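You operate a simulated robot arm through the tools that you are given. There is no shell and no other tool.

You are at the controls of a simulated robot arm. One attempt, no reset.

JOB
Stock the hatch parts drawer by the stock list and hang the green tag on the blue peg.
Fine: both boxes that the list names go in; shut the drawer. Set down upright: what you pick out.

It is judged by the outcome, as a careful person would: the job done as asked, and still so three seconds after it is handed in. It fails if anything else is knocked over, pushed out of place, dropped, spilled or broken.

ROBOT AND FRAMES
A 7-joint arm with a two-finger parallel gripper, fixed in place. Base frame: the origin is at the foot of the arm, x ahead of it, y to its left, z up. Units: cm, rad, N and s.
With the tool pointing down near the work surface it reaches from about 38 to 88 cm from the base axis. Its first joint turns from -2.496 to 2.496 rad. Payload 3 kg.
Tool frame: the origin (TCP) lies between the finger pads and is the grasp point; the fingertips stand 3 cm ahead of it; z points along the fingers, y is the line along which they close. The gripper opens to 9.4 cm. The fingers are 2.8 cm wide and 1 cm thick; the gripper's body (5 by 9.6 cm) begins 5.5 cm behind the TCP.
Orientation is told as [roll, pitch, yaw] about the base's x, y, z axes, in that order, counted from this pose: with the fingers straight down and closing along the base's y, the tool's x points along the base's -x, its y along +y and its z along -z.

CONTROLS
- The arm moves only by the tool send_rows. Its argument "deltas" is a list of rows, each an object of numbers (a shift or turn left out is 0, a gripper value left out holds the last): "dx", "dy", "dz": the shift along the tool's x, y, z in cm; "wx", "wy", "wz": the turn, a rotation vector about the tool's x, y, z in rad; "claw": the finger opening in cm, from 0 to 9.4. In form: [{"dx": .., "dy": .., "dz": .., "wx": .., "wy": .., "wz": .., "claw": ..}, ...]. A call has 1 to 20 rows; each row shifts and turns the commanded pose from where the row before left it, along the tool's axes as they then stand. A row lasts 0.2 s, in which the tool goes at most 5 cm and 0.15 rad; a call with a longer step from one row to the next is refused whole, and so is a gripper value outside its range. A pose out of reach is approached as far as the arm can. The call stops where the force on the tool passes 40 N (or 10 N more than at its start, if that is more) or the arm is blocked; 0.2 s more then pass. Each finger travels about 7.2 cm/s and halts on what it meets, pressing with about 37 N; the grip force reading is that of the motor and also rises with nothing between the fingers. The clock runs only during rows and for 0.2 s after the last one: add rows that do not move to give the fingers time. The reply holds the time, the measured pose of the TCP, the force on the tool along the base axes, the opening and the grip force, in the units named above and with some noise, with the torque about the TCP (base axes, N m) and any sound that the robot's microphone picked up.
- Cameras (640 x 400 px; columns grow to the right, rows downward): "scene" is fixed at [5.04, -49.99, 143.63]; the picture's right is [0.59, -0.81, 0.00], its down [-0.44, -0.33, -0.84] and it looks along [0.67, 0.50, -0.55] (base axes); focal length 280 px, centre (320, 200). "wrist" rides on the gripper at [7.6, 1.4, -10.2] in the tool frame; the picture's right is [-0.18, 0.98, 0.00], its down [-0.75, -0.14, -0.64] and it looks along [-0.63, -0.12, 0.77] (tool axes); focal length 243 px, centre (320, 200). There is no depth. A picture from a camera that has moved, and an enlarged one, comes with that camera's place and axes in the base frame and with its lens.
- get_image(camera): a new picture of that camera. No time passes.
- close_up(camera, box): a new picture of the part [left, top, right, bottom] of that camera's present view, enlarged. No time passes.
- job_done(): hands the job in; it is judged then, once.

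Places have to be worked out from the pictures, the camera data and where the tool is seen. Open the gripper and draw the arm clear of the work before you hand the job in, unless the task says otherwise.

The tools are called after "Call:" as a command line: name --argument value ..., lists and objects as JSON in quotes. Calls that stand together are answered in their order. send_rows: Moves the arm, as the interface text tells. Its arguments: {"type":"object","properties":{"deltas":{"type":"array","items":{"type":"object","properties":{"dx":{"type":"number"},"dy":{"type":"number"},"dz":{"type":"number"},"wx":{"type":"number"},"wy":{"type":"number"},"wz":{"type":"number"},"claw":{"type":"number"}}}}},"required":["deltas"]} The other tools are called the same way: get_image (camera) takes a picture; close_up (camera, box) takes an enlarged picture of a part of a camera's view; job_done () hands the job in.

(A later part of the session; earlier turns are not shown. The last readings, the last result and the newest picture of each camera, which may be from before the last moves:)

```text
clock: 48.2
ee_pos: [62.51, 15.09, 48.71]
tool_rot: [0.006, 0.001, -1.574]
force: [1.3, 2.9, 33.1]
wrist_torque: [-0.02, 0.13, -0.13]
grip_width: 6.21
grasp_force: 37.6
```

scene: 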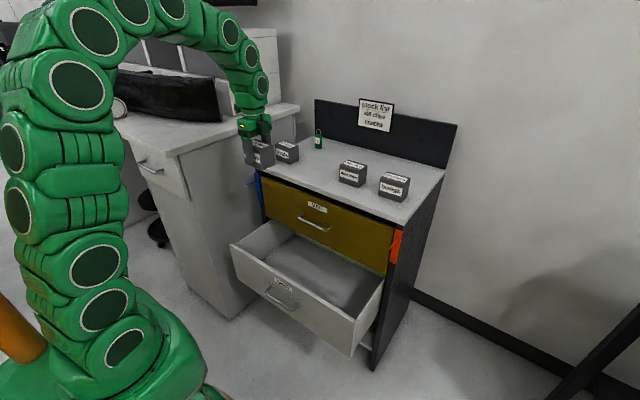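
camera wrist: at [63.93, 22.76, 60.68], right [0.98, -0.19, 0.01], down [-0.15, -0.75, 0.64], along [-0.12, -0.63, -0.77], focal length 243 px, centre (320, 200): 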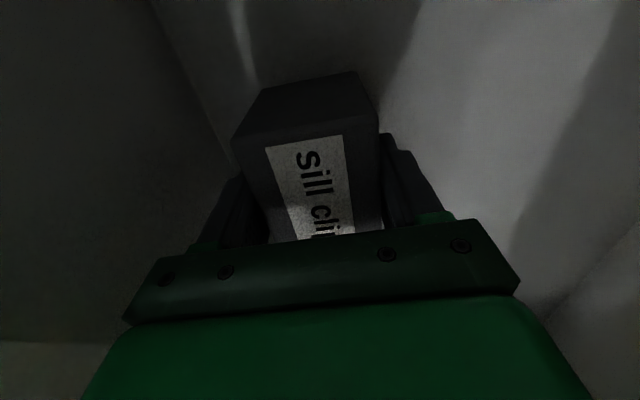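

The box touches the drawer floor (33 N). I ease up a touch, open the fingers and check.

Call:
send_rows --deltas '[{"dz": -0.1}, {"claw": 7}, {"claw": 7.6}, {}]'

Call:
get_image --camera "wrist"

```text
clock: 49.2
ee_pos: [62.5, 15.05, 48.71]
tool_rot: [0.005, -0.001, -1.572]
force: [0.7, -0.5, 0.6]
wrist_torque: [-0.01, 0.01, 0.04]
grip_width: 7.59
grasp_force: 0.1
```

```text
taken
camera wrist: at [63.92, 22.7, 58.91], right [0.98, -0.19, 0.0], down [-0.15, -0.75, 0.64], along [-0.12, -0.63, -0.77], focal length 243 px, centre (320, 200)
```

wrist: 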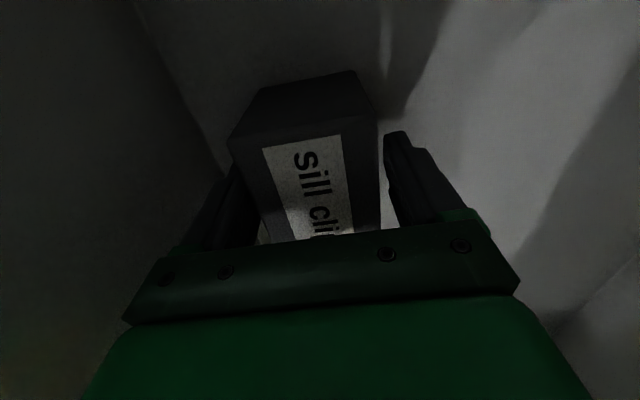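

The box stands on the floor, released. I open a little more and lift straight out.

Call:
send_rows --deltas '[{"claw": 8.4}, {"dz": -0.5}, {"dz": -1}, {"dz": -2}, {"dz": -3}, {"dz": -3}, {"dz": -3}, {"dz": -3}, {"dz": -3}, {"dz": -3}, {"dz": -3, "dy": -0.5}, {"dz": -3, "dy": -0.5}, {"dz": -3, "dy": -0.5}, {"dz": -3, "dy": -0.5}, {"dz": -4}, {"dz": -4}, {"dz": -4}, {"dz": -4}, {"dz": -4}, {"dz": -4}]'

Call:
get_image --camera "scene"

Call:
close_up --camera "scene" --box '[220, 150, 420, 360]'

```text
clock: 53.4
ee_pos: [60.28, 15.16, 106.23]
tool_rot: [0.006, -0.003, -1.572]
force: [0.2, -0.1, -0.3]
wrist_torque: [0.0, 0.02, 0.01]
grip_width: 8.41
grasp_force: 0.1
```

```text
taken
```

scene: 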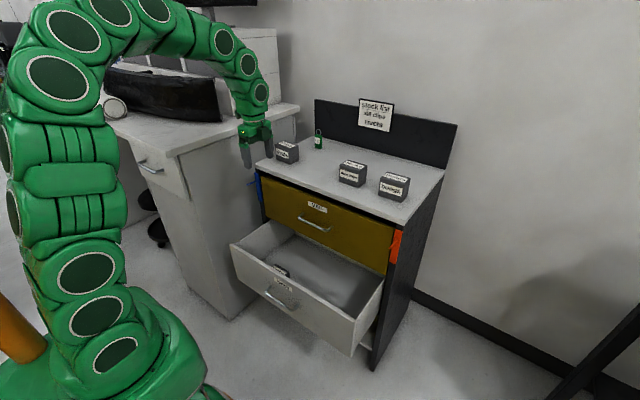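

```text
1.90 times, centred on (320, 255) of scene
camera zoom: at [5.04, -49.99, 143.63], right [0.59, -0.81, 0.0], down [-0.44, -0.33, -0.84], along [0.67, 0.5, -0.55], focal length 533 px, centre (320, 95)
```

zoom: 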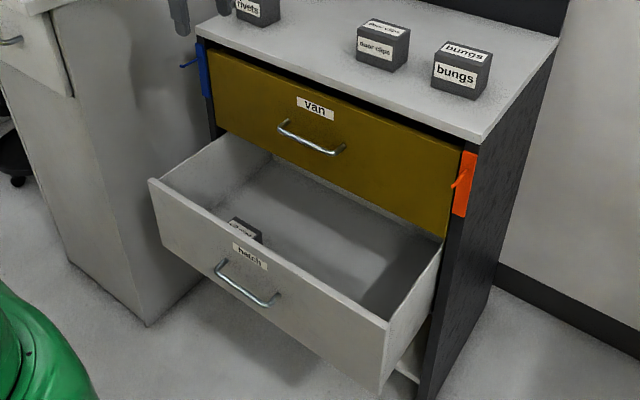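

The sill clips box stands upright in the drawer. Next I move towards the rivets box, near (84.9, 26.4).

Call:
send_rows --deltas '[{"dz": -4, "claw": 9.3}, {"dx": 1.6, "dy": 2.85}, {"dx": 1.6, "dy": 2.85}, {"dx": 1.6, "dy": 2.85}, {"dx": 1.6, "dy": 2.85}, {"dx": 1.6, "dy": 2.85}, {"dx": 1.6, "dy": 2.85}, {"dx": 1.6, "dy": 2.85}, {}]'

Call:
get_image --camera "wrist"

```text
clock: 55.4
ee_pos: [80.28, 26.2, 110.21]
tool_rot: [0.005, -0.002, -1.574]
force: [-0.2, 0.6, -0.5]
wrist_torque: [-0.03, -0.02, 0.0]
grip_width: 9.3
grasp_force: 0.0
```

```text
taken
camera wrist: at [81.78, 33.81, 120.43], right [0.98, -0.19, 0.01], down [-0.15, -0.75, 0.64], along [-0.12, -0.63, -0.77], focal length 243 px, centre (320, 200)
```

wrist: 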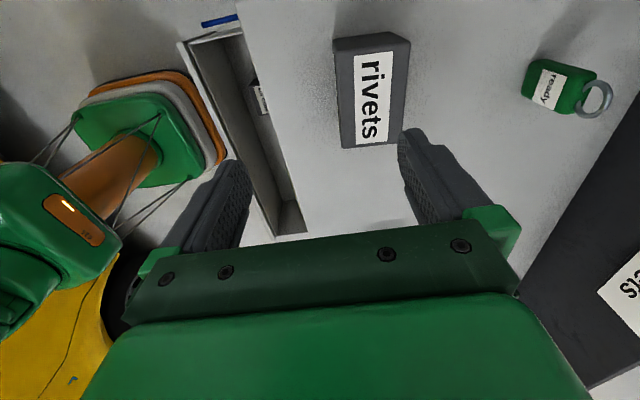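

The rivets box centre is about (85.0, 26.3), and the tag stands near (102, 23.6). I go down to z=104 and forward over the box.

Call:
send_rows --deltas '[{"dz": 2}, {"dz": 2}, {"dz": 2}, {"dy": 1.2}, {"dy": 1.2}, {"dy": 1.2}, {"dy": 1.0}, {}]'

Call:
get_image --camera "wrist"

```text
clock: 57.2
ee_pos: [83.44, 26.11, 103.81]
tool_rot: [0.005, -0.002, -1.572]
force: [-0.4, 1.0, 0.1]
wrist_torque: [0.01, -0.02, -0.05]
grip_width: 9.28
grasp_force: 0.1
out of reach, approached as far as the arm can: row 6, 7
```

```text
taken
camera wrist: at [84.83, 33.77, 114.1], right [0.98, -0.19, 0.0], down [-0.15, -0.75, 0.64], along [-0.12, -0.63, -0.77], focal length 243 px, centre (320, 200)
```

wrist: 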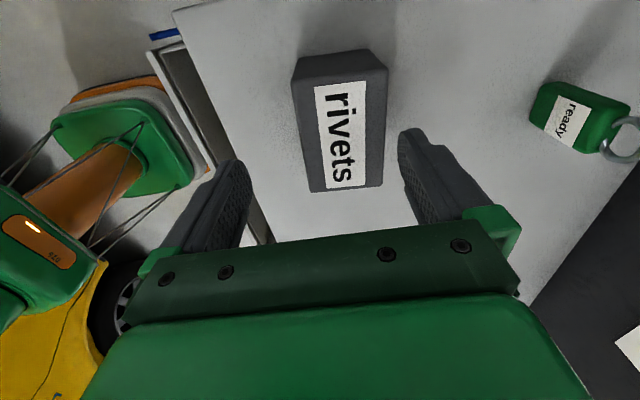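

The reach limit here is at x=83.4, but it grows lower down. I sink to z≈103 and try forward again.

Call:
send_rows --deltas '[{"dz": 0.8, "claw": 9.4}, {"dy": 0.4}, {"dy": 0.3}, {}]'

Call:
get_image --camera "wrist"

```text
clock: 58.2
ee_pos: [83.96, 26.12, 102.96]
tool_rot: [0.006, 0.002, -1.573]
force: [-1.0, -0.7, -0.8]
wrist_torque: [0.03, -0.05, 0.02]
grip_width: 9.41
grasp_force: 0.0
```

```text
taken
camera wrist: at [85.39, 33.75, 113.2], right [0.98, -0.19, 0.01], down [-0.15, -0.75, 0.64], along [-0.12, -0.63, -0.77], focal length 243 px, centre (320, 200)
```

wrist: 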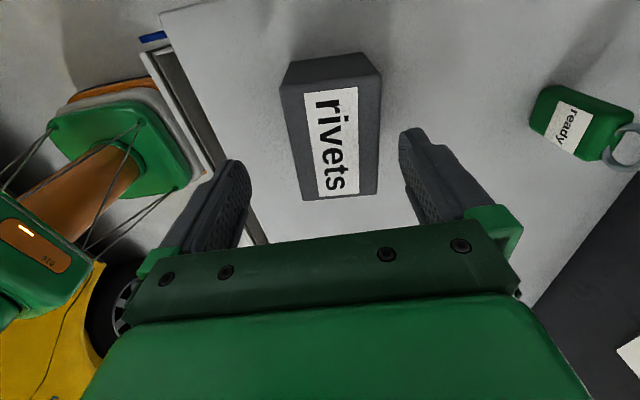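

The back finger would clear the box by about 0.6 cm. I descend diagonally, gaining x as the reach grows.

Call:
send_rows --deltas '[{"dz": 0.8, "dy": 0.25}, {"dz": 0.8, "dy": 0.3}, {"dz": 0.8, "dy": 0.3}, {}]'

Call:
close_up --camera "scene" --box '[250, 80, 350, 180]'

Call:
get_image --camera "wrist"

```text
clock: 59.2
ee_pos: [84.96, 26.16, 100.59]
tool_rot: [0.007, 0.001, -1.574]
force: [-0.1, 0.1, -0.6]
wrist_torque: [-0.04, -0.03, 0.0]
grip_width: 9.4
grasp_force: 0.2
```

```text
4.00 times, centred on (300, 130) of scene
camera zoom: at [5.04, -49.99, 143.63], right [0.59, -0.81, 0.0], down [-0.44, -0.33, -0.84], along [0.67, 0.5, -0.55], focal length 1120 px, centre (400, 480)
```

zoom: 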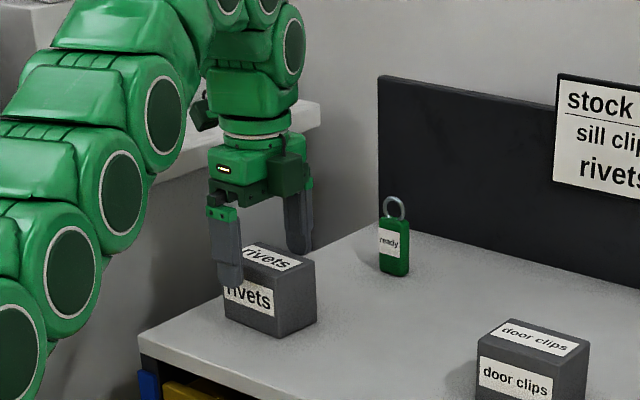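

```text
taken
camera wrist: at [86.33, 33.76, 110.89], right [0.98, -0.19, 0.01], down [-0.15, -0.75, 0.64], along [-0.11, -0.63, -0.77], focal length 243 px, centre (320, 200)
```

wrist: 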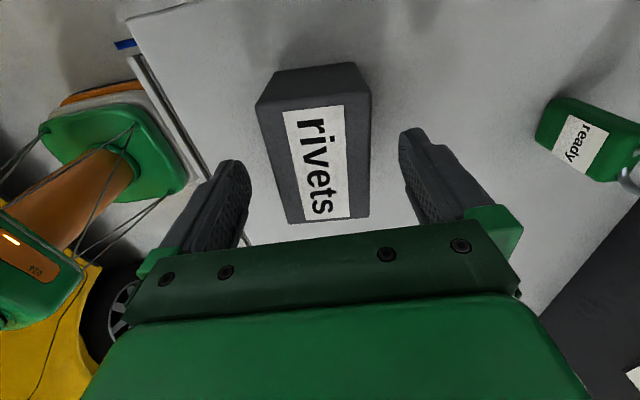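

It is centred on the box. I descend to z≈97.3 and close.

Call:
send_rows --deltas '[{"dz": 1.1}, {"dz": 1.1}, {"dz": 1.1}, {}, {"claw": 5}, {"claw": 5}, {"claw": 5}, {"claw": 5}, {}]'

Call:
get_image --camera "wrist"

```text
clock: 61.2
ee_pos: [85.01, 26.16, 97.5]
tool_rot: [0.006, -0.003, -1.573]
force: [0.5, 0.0, -0.7]
wrist_torque: [0.03, 0.01, 0.03]
grip_width: 6.33
grasp_force: 36.3
```

```text
taken
camera wrist: at [86.37, 33.8, 107.72], right [0.98, -0.19, 0.0], down [-0.15, -0.75, 0.64], along [-0.12, -0.63, -0.77], focal length 243 px, centre (320, 200)
```

wrist: 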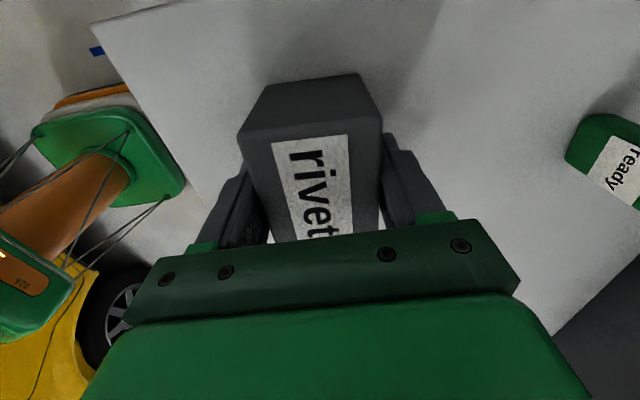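

Gripped. I lift diagonally back (the reach shrinks higher up) and carry it to about (60.7, -12) at z≈108.

Call:
send_rows --deltas '[{"dz": -1}, {"dz": -2, "dy": -0.8}, {"dz": -2, "dy": -1}, {"dz": -2, "dy": -1}, {"dz": -2, "dy": -1}, {"dz": -2, "dy": -1.2}, {"dy": -3.2}, {"dy": -3.2}, {"dy": -3.2}, {"dy": -3.2}, {"dy": -3.2}, {"dy": -3.2, "dx": -2}, {"dx": -4.5}, {"dx": -4.5}, {"dx": -4.5}, {"dx": -4.5}, {"dx": -4.5}, {"dx": -4.5}, {"dx": -4.5}, {"dx": -4.5}]'

Call:
get_image --camera "scene"

Call:
get_image --camera "wrist"

```text
clock: 65.4
ee_pos: [60.61, -11.57, 108.3]
tool_rot: [0.003, -0.001, -1.573]
force: [-0.5, -0.3, -1.5]
wrist_torque: [0.01, -0.01, 0.02]
grip_width: 6.25
grasp_force: 37.2
```

```text
taken
```

scene: 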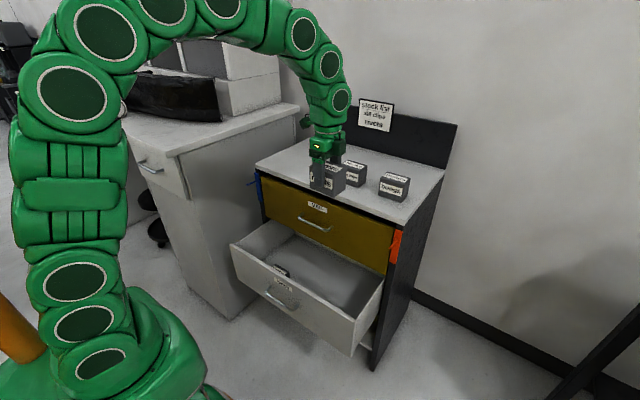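

```text
taken
camera wrist: at [62.03, -3.92, 118.58], right [0.98, -0.19, 0.0], down [-0.15, -0.75, 0.64], along [-0.12, -0.63, -0.77], focal length 243 px, centre (320, 200)
```

wrist: 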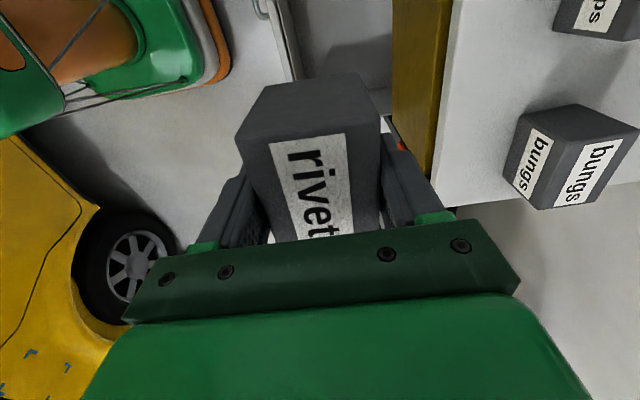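

I lower the rivets box the same way into the right part of the drawer, down to TCP z≈53.

Call:
send_rows --deltas '[{"dz": 3.5}, {"dz": 3.5}, {"dz": 3.5}, {"dz": 3.5}, {"dz": 3.5}, {"dz": 3.5}, {"dz": 3.5}, {"dz": 3.5, "dy": 0.9}, {"dz": 3, "dy": 0.9}, {"dz": 3}, {"dz": 3}, {"dz": 3}, {"dz": 3}, {"dz": 3}, {"dz": 3}, {"dz": 2}, {"dz": 2}, {"dz": 2}, {}]'

Call:
close_up --camera "scene" --box '[220, 150, 420, 360]'

Call:
get_image --camera "wrist"

```text
clock: 69.4
ee_pos: [62.62, -11.73, 53.39]
tool_rot: [0.004, -0.002, -1.571]
force: [0.0, 0.2, -2.3]
wrist_torque: [0.0, 0.05, -0.01]
grip_width: 6.21
grasp_force: 37.0
```

```text
1.90 times, centred on (320, 255) of scene
camera zoom: at [5.04, -49.99, 143.63], right [0.59, -0.81, 0.0], down [-0.44, -0.33, -0.84], along [0.67, 0.5, -0.55], focal length 533 px, centre (320, 95)
```

zoom: 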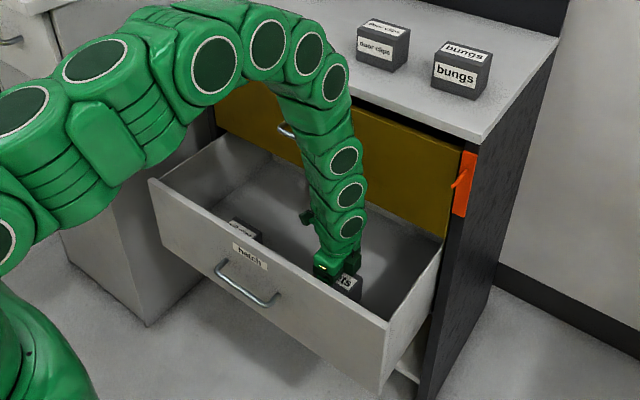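

```text
taken
camera wrist: at [64.09, -4.11, 63.69], right [0.98, -0.19, 0.0], down [-0.15, -0.75, 0.64], along [-0.12, -0.63, -0.77], focal length 243 px, centre (320, 200)
```

wrist: 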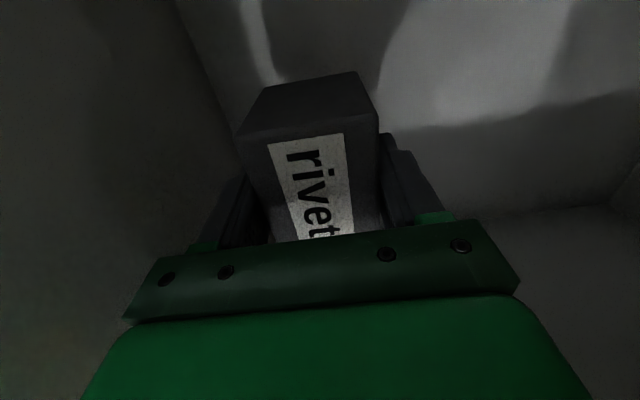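

The rivets box is in the drawer, about 4.4 cm above the floor. I lower it to just above contact and then in small steps.

Call:
send_rows --deltas '[{"dz": 1}, {"dz": 1}, {"dz": 0.8}, {"dz": 0.6}, {"dz": 0.3}, {"dz": 0.2}, {}]'

```text
clock: 71.0
ee_pos: [62.72, -11.71, 49.57]
tool_rot: [0.004, -0.001, -1.573]
force: [0.1, 0.3, -1.9]
wrist_torque: [0.02, -0.03, -0.02]
grip_width: 6.22
grasp_force: 36.8
```

Call:
send_rows --deltas '[{"dz": 0.2}, {"dz": 0.2}, {"dz": 0.15}, {}]'

```text
clock: 72.0
ee_pos: [62.74, -11.68, 48.96]
tool_rot: [0.007, -0.002, -1.574]
force: [0.8, 12.5, 30.6]
wrist_torque: [-0.12, 0.22, -0.27]
grip_width: 6.19
grasp_force: 37.0
```

Contact with the floor (30 N). I ease up slightly, open and check.

Call:
send_rows --deltas '[{"dz": -0.1}, {"claw": 7}, {"claw": 8.4}, {}]'

Call:
get_image --camera "wrist"

```text
clock: 73.0
ee_pos: [62.82, -11.81, 49.1]
tool_rot: [0.005, 0.0, -1.572]
force: [-0.1, -0.1, 0.1]
wrist_torque: [0.04, -0.03, 0.01]
grip_width: 8.38
grasp_force: 0.1
```

```text
taken
camera wrist: at [64.19, -4.12, 59.3], right [0.98, -0.19, 0.0], down [-0.15, -0.75, 0.64], along [-0.12, -0.63, -0.77], focal length 243 px, centre (320, 200)
```

wrist: 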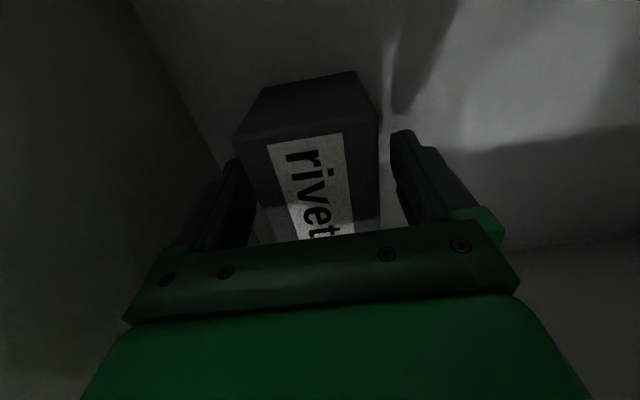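

The rivets box is released and standing. I lift straight out and look.

Call:
send_rows --deltas '[{"dz": -0.5}, {"dz": -1}, {"dz": -2}, {"dz": -3}, {"dz": -3}, {"dz": -3}, {"dz": -3}, {"dz": -3}, {"dz": -3}, {"dz": -3}, {"dz": -3}, {"dz": -3, "dy": -1}, {"dy": -3.5}, {"dy": -3.5}, {"dy": -3.5}, {"dy": -3.5, "claw": 0}, {}]'

Call:
close_up --camera "scene" --box '[220, 150, 420, 360]'

Call:
get_image --camera "wrist"

```text
clock: 76.6
ee_pos: [47.71, -11.74, 79.79]
tool_rot: [0.006, 0.0, -1.572]
force: [-0.2, 1.0, -0.2]
wrist_torque: [-0.01, -0.03, 0.0]
grip_width: 0.0
grasp_force: 0.3
```

```text
1.90 times, centred on (320, 255) of scene
camera zoom: at [5.04, -49.99, 143.63], right [0.59, -0.81, 0.0], down [-0.44, -0.33, -0.84], along [0.67, 0.5, -0.55], focal length 533 px, centre (320, 95)
```

zoom: 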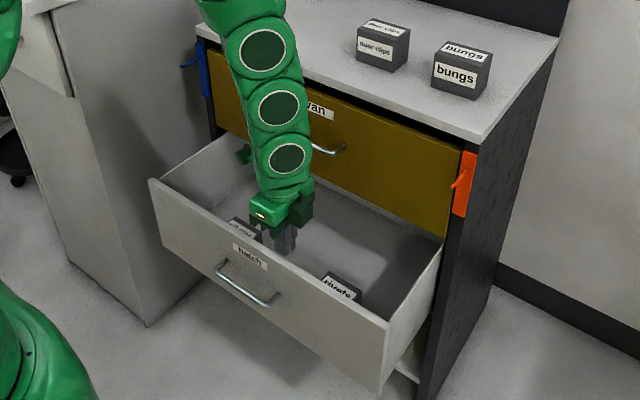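

```text
taken
camera wrist: at [49.11, -4.11, 89.78], right [0.98, -0.19, 0.01], down [-0.15, -0.75, 0.64], along [-0.12, -0.63, -0.77], focal length 243 px, centre (320, 200)
```

wrist: 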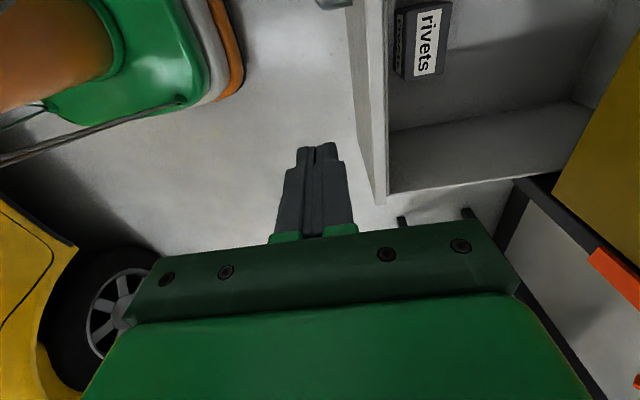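

Both boxes stand upright in the drawer. With the fingers closed I go in front of the drawer face, centred at y≈2.3, z≈63, above the handle.

Call:
send_rows --deltas '[{"dx": 3.5, "dy": -0.3}, {"dx": 3.5}, {"dx": 3.5}, {"dx": 3.5}, {"dz": 3.4}, {"dz": 3.4}, {"dz": 3.4}, {"dz": 3.3}, {"dz": 3.3}, {}]'

Call:
get_image --camera "wrist"

```text
clock: 78.8
ee_pos: [47.22, 2.19, 62.65]
tool_rot: [0.005, -0.002, -1.572]
force: [-0.1, 0.5, -0.4]
wrist_torque: [0.0, -0.05, 0.02]
grip_width: 0.03
grasp_force: 33.1
```

```text
taken
camera wrist: at [48.65, 9.99, 72.91], right [0.98, -0.19, 0.0], down [-0.15, -0.75, 0.64], along [-0.12, -0.63, -0.77], focal length 243 px, centre (320, 200)
```

wrist: 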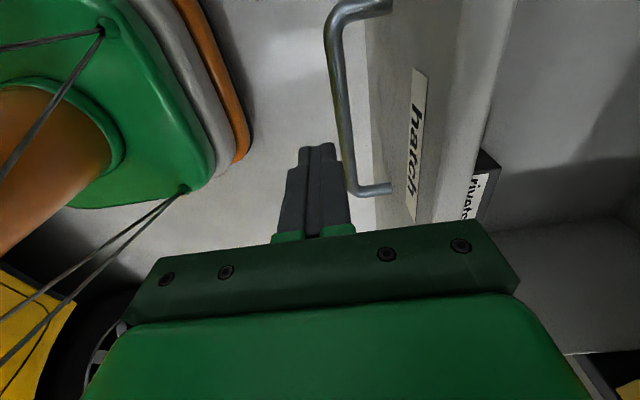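

Tool upright, I push the drawer face in with the side of the closed fingers for the first stretch, to TCP x≈62.

Call:
send_rows --deltas '[{"dy": 1}, {"dy": 1}, {"dy": 1}, {"dy": 0.7}, {"dy": 0.7}, {"dy": 0.7}, {"dy": 0.7}, {"dy": 0.8}, {"dy": 0.8}, {"dy": 0.8}, {"dy": 0.8}, {"dy": 0.8}, {"dy": 0.8}, {"dy": 0.8}, {"dy": 0.8}, {"dy": 0.8}, {"dy": 0.8}, {}]'

Call:
get_image --camera "wrist"

Call:
close_up --camera "scene" --box '[220, 150, 420, 360]'

```text
clock: 82.6
ee_pos: [61.18, 2.35, 62.68]
tool_rot: [0.005, 0.0, -1.573]
force: [-0.3, 0.5, -0.1]
wrist_torque: [0.02, -0.02, -0.01]
grip_width: 0.0
grasp_force: 32.4
```

```text
taken
camera wrist: at [62.63, 9.91, 72.91], right [0.98, -0.19, 0.0], down [-0.15, -0.75, 0.64], along [-0.12, -0.63, -0.77], focal length 243 px, centre (320, 200)
```

wrist: 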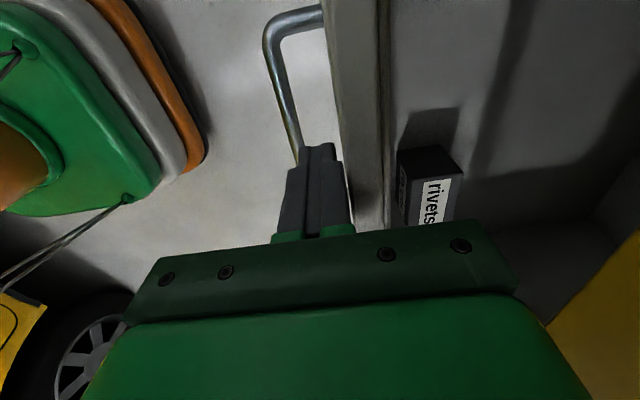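

```text
1.90 times, centred on (320, 255) of scene
camera zoom: at [5.04, -49.99, 143.63], right [0.59, -0.81, 0.0], down [-0.44, -0.33, -0.84], along [0.67, 0.5, -0.55], focal length 533 px, centre (320, 95)
```

zoom: 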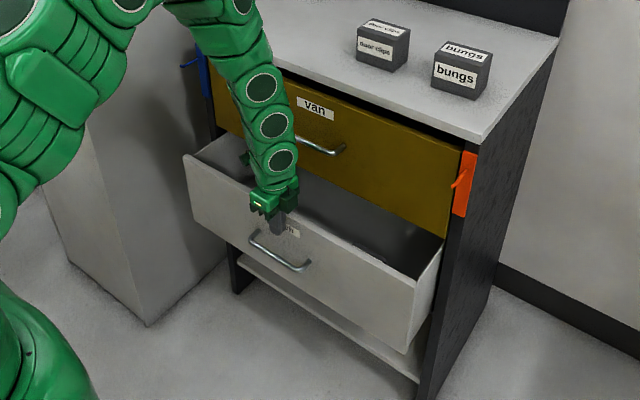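

The drawer is about half closed. I back off 2 cm and tilt the tool forward for the final stretch.

Call:
send_rows --deltas '[{"dy": -1}, {"dy": -1}, {"wx": -0.15}, {"wx": -0.15}, {"wx": -0.15}, {"wx": -0.15}, {}]'

Call:
get_image --camera "wrist"

```text
clock: 84.2
ee_pos: [59.21, 2.21, 62.65]
tool_rot: [0.606, 0.001, -1.574]
force: [0.6, -0.9, 0.3]
wrist_torque: [0.02, 0.02, -0.03]
grip_width: 0.03
grasp_force: 33.0
```

```text
taken
camera wrist: at [54.62, 9.9, 71.95], right [0.81, -0.19, 0.56], down [-0.48, -0.75, 0.45], along [0.34, -0.63, -0.7], focal length 243 px, centre (320, 200)
```

wrist: 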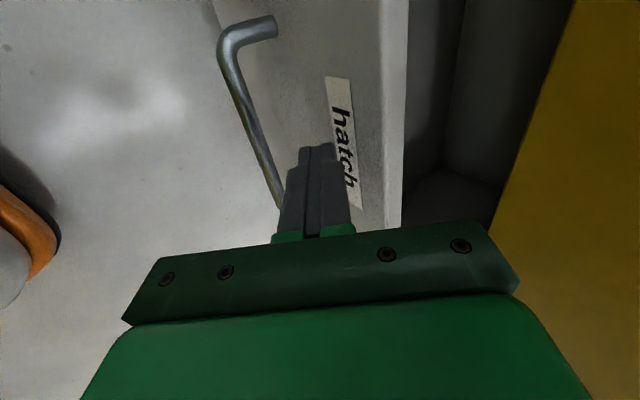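

Tilt 0.61 with the tips above the handle in front of the face. I push +x 6 cm.

Call:
send_rows --deltas '[{"dy": 0.82, "dz": 0.57}, {"dy": 0.82, "dz": 0.57}, {"dy": 0.82, "dz": 0.57}, {"dy": 0.82, "dz": 0.57}, {"dy": 0.82, "dz": 0.57}, {"dy": 0.82, "dz": 0.57}, {}]'

Call:
get_image --camera "wrist"

```text
clock: 85.8
ee_pos: [65.27, 2.24, 62.67]
tool_rot: [0.603, -0.002, -1.573]
force: [1.8, -0.3, 1.0]
wrist_torque: [0.0, 0.0, -0.02]
grip_width: 0.02
grasp_force: 33.1
```

```text
taken
camera wrist: at [60.65, 9.84, 71.93], right [0.81, -0.19, 0.56], down [-0.48, -0.75, 0.45], along [0.34, -0.63, -0.7], focal length 243 px, centre (320, 200)
```

wrist: 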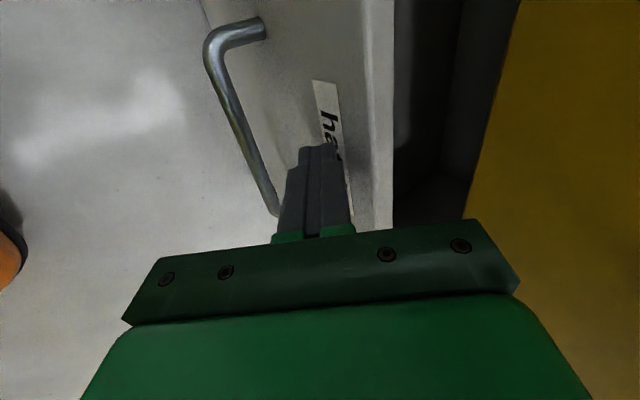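

Still about 6 cm open. I tilt on to 0.9 and push further.

Call:
send_rows --deltas '[{"wx": -0.15}, {"wx": -0.15}, {"dy": 0.62, "dz": 0.78}, {"dy": 0.62, "dz": 0.78}, {"dy": 0.62, "dz": 0.78}, {"dy": 0.62, "dz": 0.78}, {}]'

Call:
get_image --camera "wrist"

```text
clock: 87.4
ee_pos: [69.17, 2.19, 62.68]
tool_rot: [0.904, -0.001, -1.572]
force: [1.0, 1.1, 0.5]
wrist_torque: [0.04, 0.03, 0.02]
grip_width: 0.0
grasp_force: 33.1
```

```text
taken
camera wrist: at [62.03, 9.87, 70.11], right [0.61, -0.18, 0.77], down [-0.59, -0.75, 0.29], along [0.53, -0.63, -0.57], focal length 243 px, centre (320, 200)
```

wrist: 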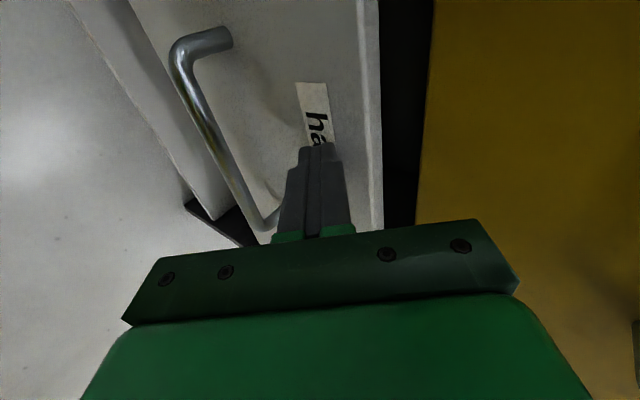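

Almost shut. I push in half-centimetre steps until the stop is felt.

Call:
send_rows --deltas '[{"dy": 0.31, "dz": 0.39}, {"dy": 0.31, "dz": 0.39}, {"dy": 0.31, "dz": 0.39}, {"dy": 0.31, "dz": 0.39}, {}]'

Call:
get_image --camera "wrist"

```text
clock: 88.5
ee_pos: [71.06, 2.08, 62.76]
tool_rot: [0.902, -0.003, -1.574]
force: [-30.1, -4.3, 27.2]
wrist_torque: [-0.02, -0.42, -0.04]
grip_width: 0.0
grasp_force: 32.7
stopped in row 5: the force on the tool passed its limit at 56 N (the readings are from after the stop); the commanded pose is now the measured one
```

```text
taken
camera wrist: at [63.97, 9.81, 70.23], right [0.61, -0.19, 0.77], down [-0.59, -0.75, 0.29], along [0.53, -0.63, -0.57], focal length 243 px, centre (320, 200)
```

wrist: 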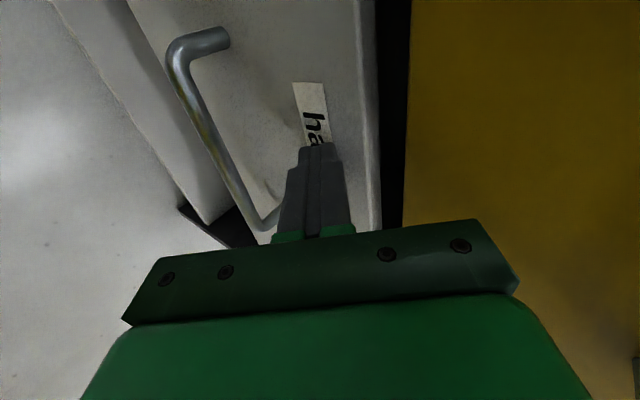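

The drawer hit its stop with the finger tip at x≈74, the closed face position. I back off and right the tool.

Call:
send_rows --deltas '[{"dy": -0.62, "dz": -0.78}, {"dy": -1.24, "dz": -1.57}, {"dy": -1.24, "dz": -1.57}, {"dy": -1.24, "dz": -1.57}, {"wx": 0.15}, {"wx": 0.15}, {"dy": -1.65, "dz": -1.13}, {"dy": -1.65, "dz": -1.13}, {"wx": 0.15}, {"wx": 0.15}, {"wx": 0.15}, {"wx": 0.15}, {"dy": -3}, {"dy": -3}, {}]'

Call:
get_image --camera "scene"

Call:
close_up --camera "scene" --box '[220, 150, 420, 360]'

```text
clock: 91.1
ee_pos: [64.82, 0.78, 65.71]
tool_rot: [-0.024, 0.368, -2.171]
force: [-44.6, -13.0, 39.2]
wrist_torque: [2.23, -7.2, 0.06]
grip_width: 0.0
grasp_force: 33.2
stopped in row 13: the force on the tool passed its limit at 180 N (the readings are from after the stop); the commanded pose is now the measured one
```

```text
taken
```

scene: 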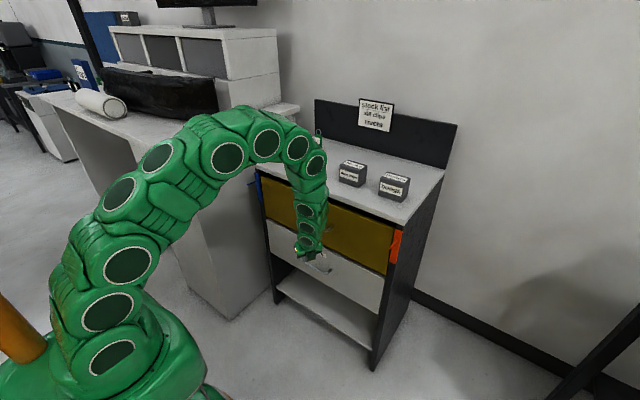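

```text
1.90 times, centred on (320, 255) of scene
camera zoom: at [5.04, -49.99, 143.63], right [0.59, -0.81, 0.0], down [-0.44, -0.33, -0.84], along [0.67, 0.5, -0.55], focal length 533 px, centre (320, 95)
```

zoom: 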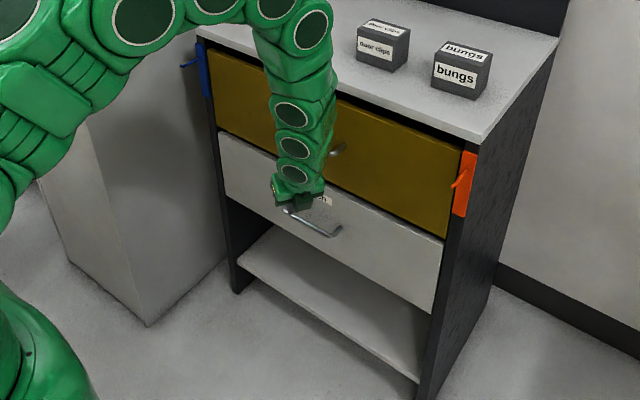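

The tool stopped on a large force with the hand twisted. Before any motion I look closely at what it touches.

Call:
get_image --camera "wrist"

Call:
close_up --camera "scene" --box '[280, 140, 350, 290]'

Call:
close_up --camera "wrist" --box '[200, 0, 460, 200]'

```text
taken
camera wrist: at [68.27, 2.73, 77.99], right [0.72, -0.69, -0.09], down [-0.63, -0.7, 0.33], along [-0.29, -0.18, -0.94], focal length 243 px, centre (320, 200)
```

wrist: 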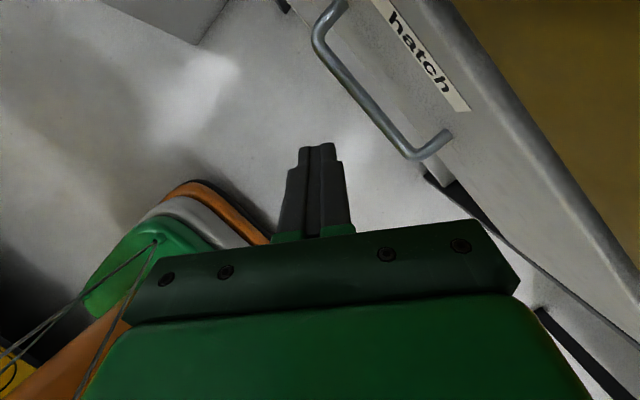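

```text
2.67 times, centred on (315, 215) of scene
camera zoom: at [5.04, -49.99, 143.63], right [0.59, -0.81, 0.0], down [-0.44, -0.33, -0.84], along [0.67, 0.5, -0.55], focal length 747 px, centre (333, 160)
```

zoom: 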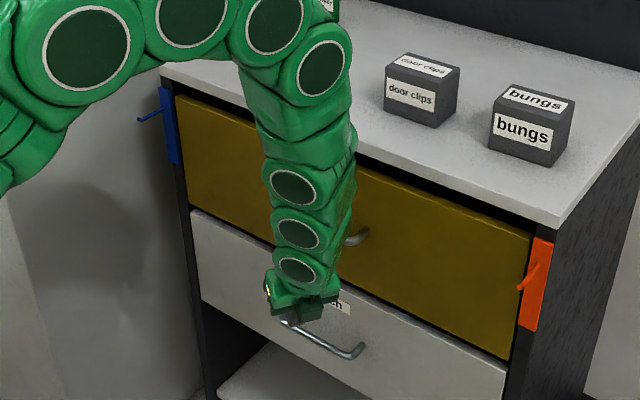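

```text
2.00 times, centred on (330, 100) of wrist
camera zoom: at [68.27, 2.73, 77.99], right [0.72, -0.69, -0.09], down [-0.63, -0.7, 0.33], along [-0.29, -0.18, -0.94], focal length 485 px, centre (300, 400)
```

zoom: 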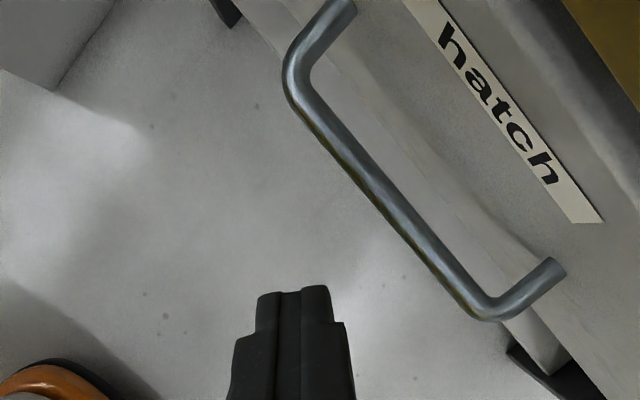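

The wrist camera sits at (68.3, 2.7, 78), against the van drawer's handle, with the hand turned about 0.6 rad. The arm seems to have swung to another joint solution. The measured axes give base -x as tool (-0.527, -0.830, -0.183), so I back away gently that way.

Call:
send_rows --deltas '[{"dx": -0.53, "dy": -0.83, "dz": -0.18}, {"dx": -0.53, "dy": -0.83, "dz": -0.18}]'

Call:
get_image --camera "scene"

```text
clock: 91.7
ee_pos: [62.97, 0.88, 65.65]
tool_rot: [-0.028, 0.369, -2.174]
force: [1.3, 0.2, 0.9]
wrist_torque: [0.02, 0.03, 0.03]
grip_width: 0.0
grasp_force: 32.8
```

```text
taken
```

scene: 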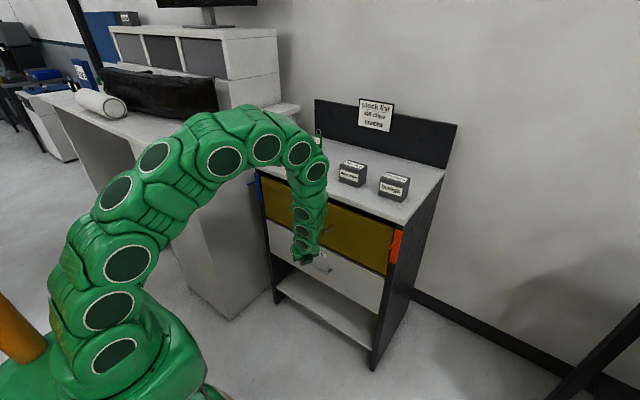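

The contact is gone. I continue backing away to x≈56.

Call:
send_rows --deltas '[{"dx": -0.63, "dy": -1.0, "dz": -0.22}, {"dx": -0.63, "dy": -1.0, "dz": -0.22}, {"dx": -0.63, "dy": -1.0, "dz": -0.22}, {"dx": -0.63, "dy": -1.0, "dz": -0.22}]'

Call:
get_image --camera "wrist"

Call:
get_image --camera "scene"

```text
clock: 92.7
ee_pos: [58.13, 0.94, 65.74]
tool_rot: [-0.027, 0.366, -2.173]
force: [-0.2, -0.1, 0.1]
wrist_torque: [0.02, 0.04, 0.01]
grip_width: 0.0
grasp_force: 33.4
```

```text
taken
camera wrist: at [61.43, 2.75, 77.92], right [0.72, -0.69, -0.09], down [-0.63, -0.7, 0.33], along [-0.29, -0.18, -0.94], focal length 243 px, centre (320, 200)
```

wrist: 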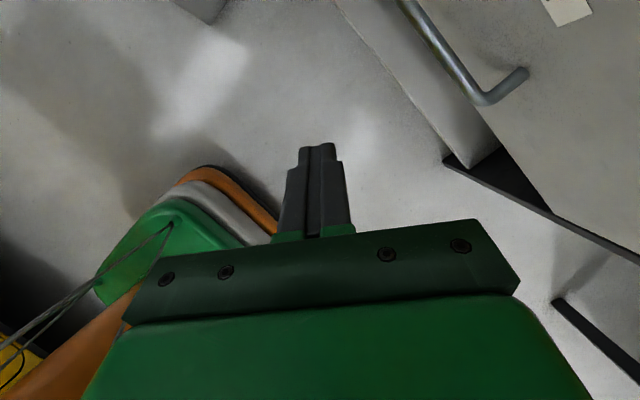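

```text
taken
```

scene: 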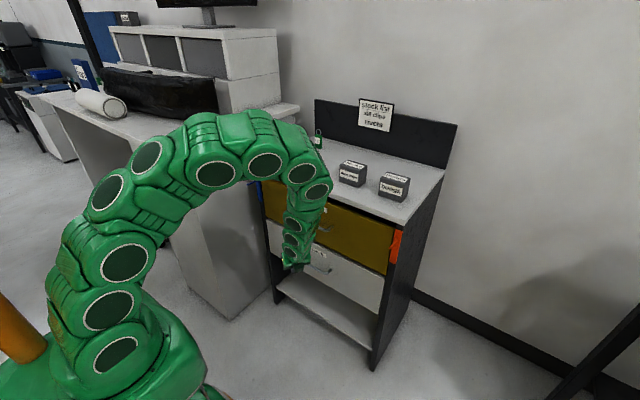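

The tool is clear of the cabinet. I rise and back off further in small steps before straightening the hand.

Call:
send_rows --deltas '[{"dx": 0.19, "dy": -0.87, "dz": -2.05}, {"dx": 0.19, "dy": -0.87, "dz": -2.05}, {"dx": 0.19, "dy": -0.87, "dz": -2.05}, {"dx": 0.19, "dy": -0.87, "dz": -2.05}, {"dx": 0.72, "dy": -0.04, "dz": -1.87}, {"dx": 0.72, "dy": -0.04, "dz": -1.87}]'

Call:
get_image --camera "scene"

```text
clock: 94.1
ee_pos: [54.06, 0.86, 77.72]
tool_rot: [-0.027, 0.369, -2.173]
force: [0.5, 0.3, 0.4]
wrist_torque: [-0.03, 0.01, 0.01]
grip_width: 0.02
grasp_force: 33.0
```

```text
taken
```

scene: 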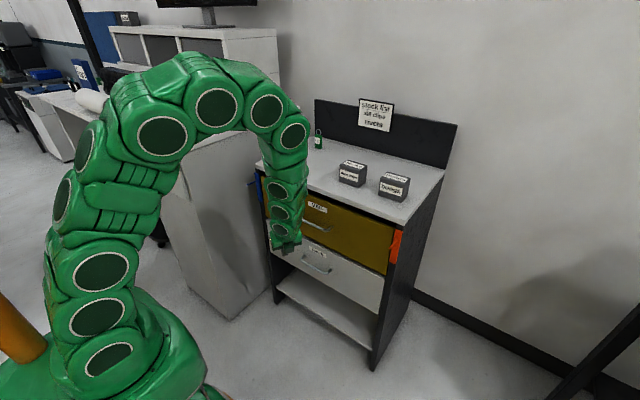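

The arm is in a normal posture again and the drawers look shut. I straighten the tool to vertical, then turn the yaw back to 0.

Call:
send_rows --deltas '[{"wy": -0.123, "wx": -0.008}, {"wy": -0.123, "wx": -0.008}, {"wy": -0.122, "wx": -0.008}, {}]'

```text
clock: 95.1
ee_pos: [54.28, 0.85, 77.58]
tool_rot: [0.001, -0.001, -2.165]
force: [0.1, 0.7, 0.2]
wrist_torque: [0.0, -0.01, 0.01]
grip_width: 0.01
grasp_force: 32.8
```

Now vertical at yaw -2.165. I turn it back to yaw 0.

Call:
send_rows --deltas '[{"wz": -0.145}, {"wz": -0.145}, {"wz": -0.145}, {"wz": -0.145}, {"wz": -0.145}, {"wz": -0.145}, {"wz": -0.145}, {"wz": -0.145}, {"wz": -0.145}, {"wz": -0.145}, {"wz": -0.145}, {"wz": -0.145}, {"wz": -0.145}, {"wz": -0.145}, {"wz": -0.135}, {"claw": 6}, {}]'

Call:
get_image --camera "scene"

Call:
get_image --camera "wrist"

Call:
close_up --camera "scene" --box '[220, 150, 420, 360]'

```text
clock: 98.7
ee_pos: [54.21, 0.86, 77.71]
tool_rot: [-0.001, -0.001, -0.002]
force: [-0.3, -0.2, -1.1]
wrist_torque: [0.0, 0.03, 0.01]
grip_width: 6.0
grasp_force: 0.0
```

```text
taken
```

scene: 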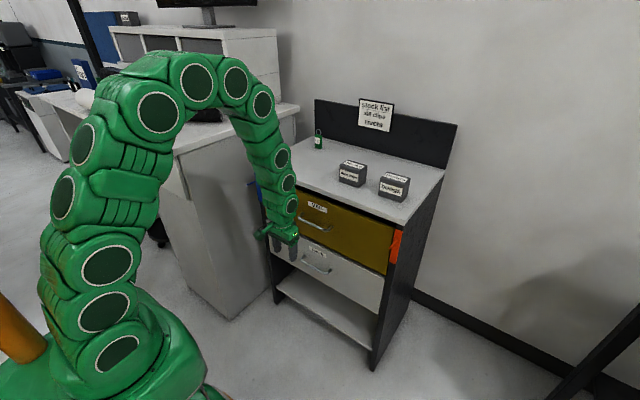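

```text
taken
camera wrist: at [46.58, 2.29, 87.95], right [0.19, 0.98, 0.0], down [0.75, -0.14, 0.64], along [0.63, -0.12, -0.77], focal length 243 px, centre (320, 200)
```

wrist: 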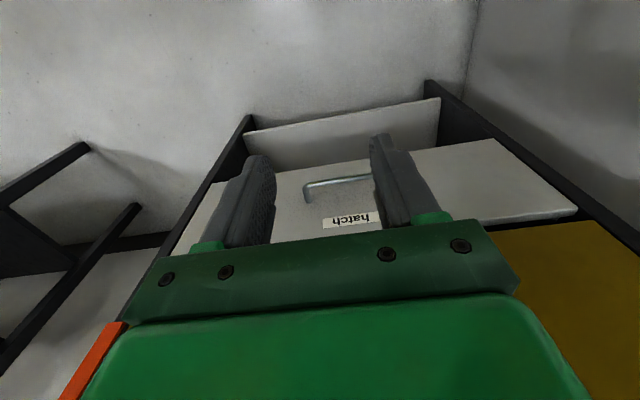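

```text
1.90 times, centred on (320, 255) of scene
camera zoom: at [5.04, -49.99, 143.63], right [0.59, -0.81, 0.0], down [-0.44, -0.33, -0.84], along [0.67, 0.5, -0.55], focal length 533 px, centre (320, 95)
```

zoom: 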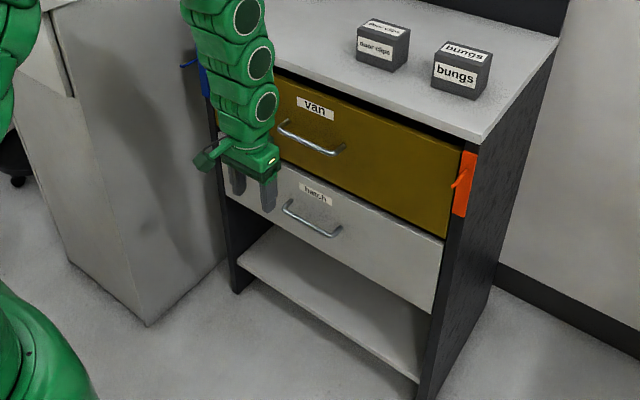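

Both drawers look shut. I compare the hatch drawer with its first state at the same enlargement.

Call:
close_up --camera "scene" --box '[240, 180, 420, 292]'

Call:
close_up --camera "wrist" --box '[400, 60, 640, 260]'

```text
3.56 times, centred on (330, 236) of scene
camera zoom: at [5.04, -49.99, 143.63], right [0.59, -0.81, 0.0], down [-0.44, -0.33, -0.84], along [0.67, 0.5, -0.55], focal length 996 px, centre (284, 72)
```

zoom: 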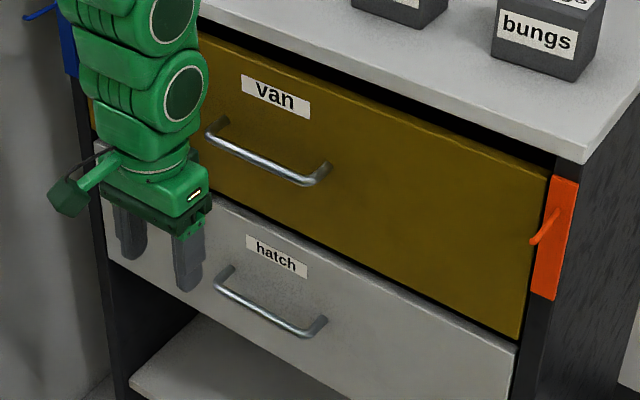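

```text
2.00 times, centred on (520, 160) of wrist
camera zoom: at [46.58, 2.29, 87.95], right [0.19, 0.98, 0.0], down [0.75, -0.14, 0.64], along [0.63, -0.12, -0.77], focal length 485 px, centre (-80, 280)
```

zoom: 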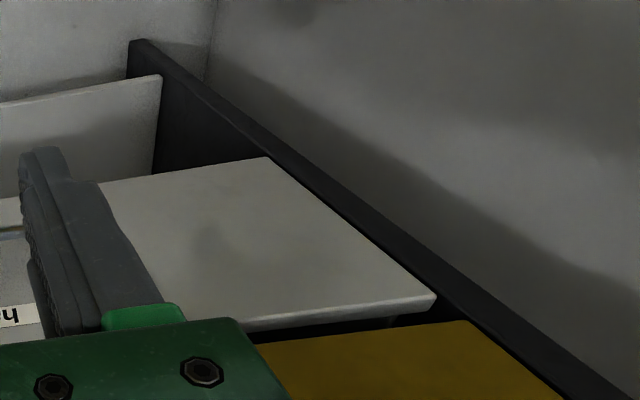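

The handle and label sit exactly where they were at the start, so the hatch drawer is shut with both boxes in. Next is the tag: I rise to z≈115 and move to about (68, 23.5).

Call:
send_rows --deltas '[{"dz": -3.7}, {"dz": -3.7}, {"dz": -3.7}, {"dz": -3.7}, {"dz": -3.7}, {"dz": -3.7}, {"dz": -3.7}, {"dz": -3.7}, {"dz": -3.7}, {"dz": -3.7}, {"dy": 3.8}, {"dy": 3.8}, {"dy": 3.8, "dx": -2}, {"dy": 3.8, "dx": -3}, {"dy": 3.8, "dx": -3}, {"dy": 3.6, "dx": -3}, {"dx": -3}, {}]'

Call:
get_image --camera "wrist"

Call:
get_image --camera "scene"

```text
clock: 102.5
ee_pos: [68.62, 23.41, 114.67]
tool_rot: [0.0, 0.0, -0.003]
force: [0.0, -0.7, -0.2]
wrist_torque: [-0.03, -0.02, -0.02]
grip_width: 6.0
grasp_force: 0.0
```

```text
taken
camera wrist: at [61.02, 24.84, 124.88], right [0.19, 0.98, 0.0], down [0.75, -0.14, 0.64], along [0.63, -0.12, -0.77], focal length 243 px, centre (320, 200)
```

wrist: 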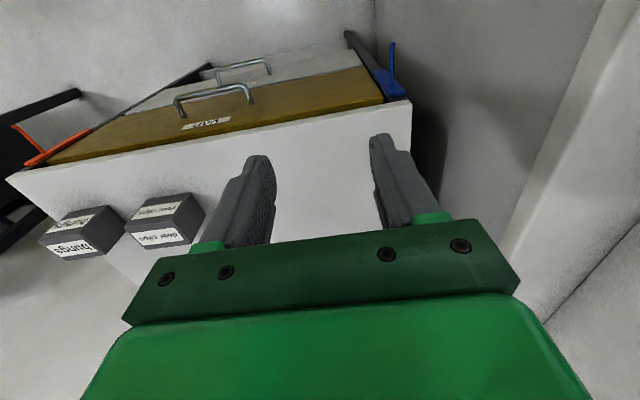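

```text
taken
```

scene: 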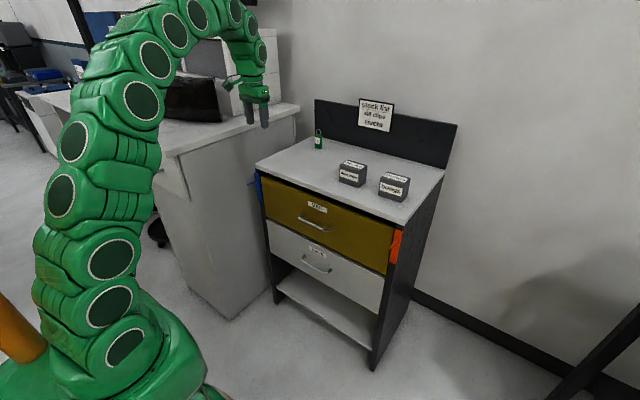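

Good view of the blue peg; I enlarge it to fix its position better.

Call:
close_up --camera "wrist" --box '[340, 20, 440, 120]'

Call:
close_up --camera "scene" --box '[295, 115, 345, 160]'

Call:
close_up --camera "scene" --box '[245, 160, 285, 200]'

```text
4.00 times, centred on (390, 70) of wrist
camera zoom: at [61.02, 24.84, 124.88], right [0.19, 0.98, 0.0], down [0.75, -0.14, 0.64], along [0.63, -0.12, -0.77], focal length 970 px, centre (40, 720)
```

zoom: 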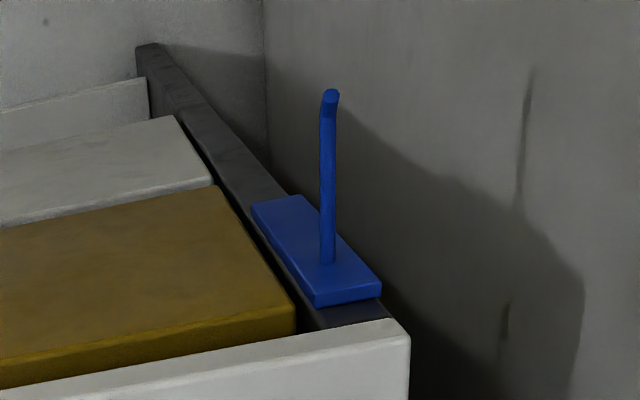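

```text
8.89 times, centred on (320, 138) of scene
camera zoom: at [5.04, -49.99, 143.63], right [0.59, -0.81, 0.0], down [-0.44, -0.33, -0.84], along [0.67, 0.5, -0.55], focal length 2489 px, centre (320, 756)
```

zoom: 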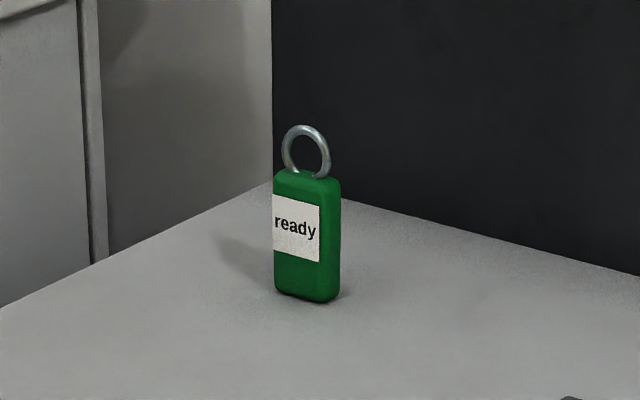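

```text
10.00 times, centred on (265, 180) of scene
camera zoom: at [5.04, -49.99, 143.63], right [0.59, -0.81, 0.0], down [-0.44, -0.33, -0.84], along [0.67, 0.5, -0.55], focal length 2801 px, centre (870, 400)
```

zoom: 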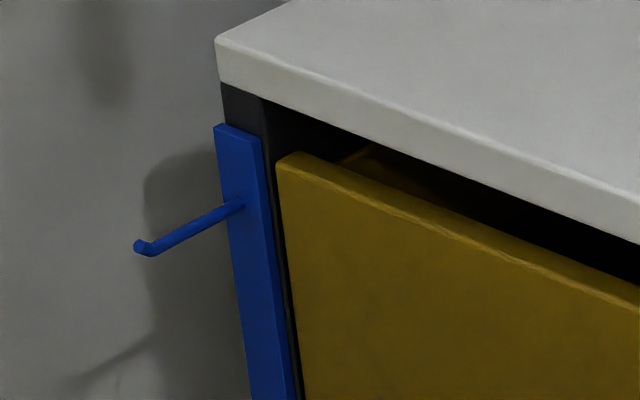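

Triangulating from two wrist views gives the peg base at about (73.5, 33.8, 84.3) and its upturned tip at (67.9, 33.8, 84.9). The tag stands upright with its ring in the label's plane, so the hole faces x. I move forward a bit and tilt the tool 0.85 rad forward.

Call:
send_rows --deltas '[{"dx": -2.5}, {"dx": -2.5}, {"dx": -2}, {"wy": -0.14}, {"wy": -0.14}, {"wy": -0.14}, {}]'

```text
clock: 104.1
ee_pos: [75.28, 23.42, 114.53]
tool_rot: [0.0, -0.421, 0.0]
force: [-0.3, 0.3, 0.1]
wrist_torque: [0.02, 0.0, 0.02]
grip_width: 5.99
grasp_force: 0.0
```

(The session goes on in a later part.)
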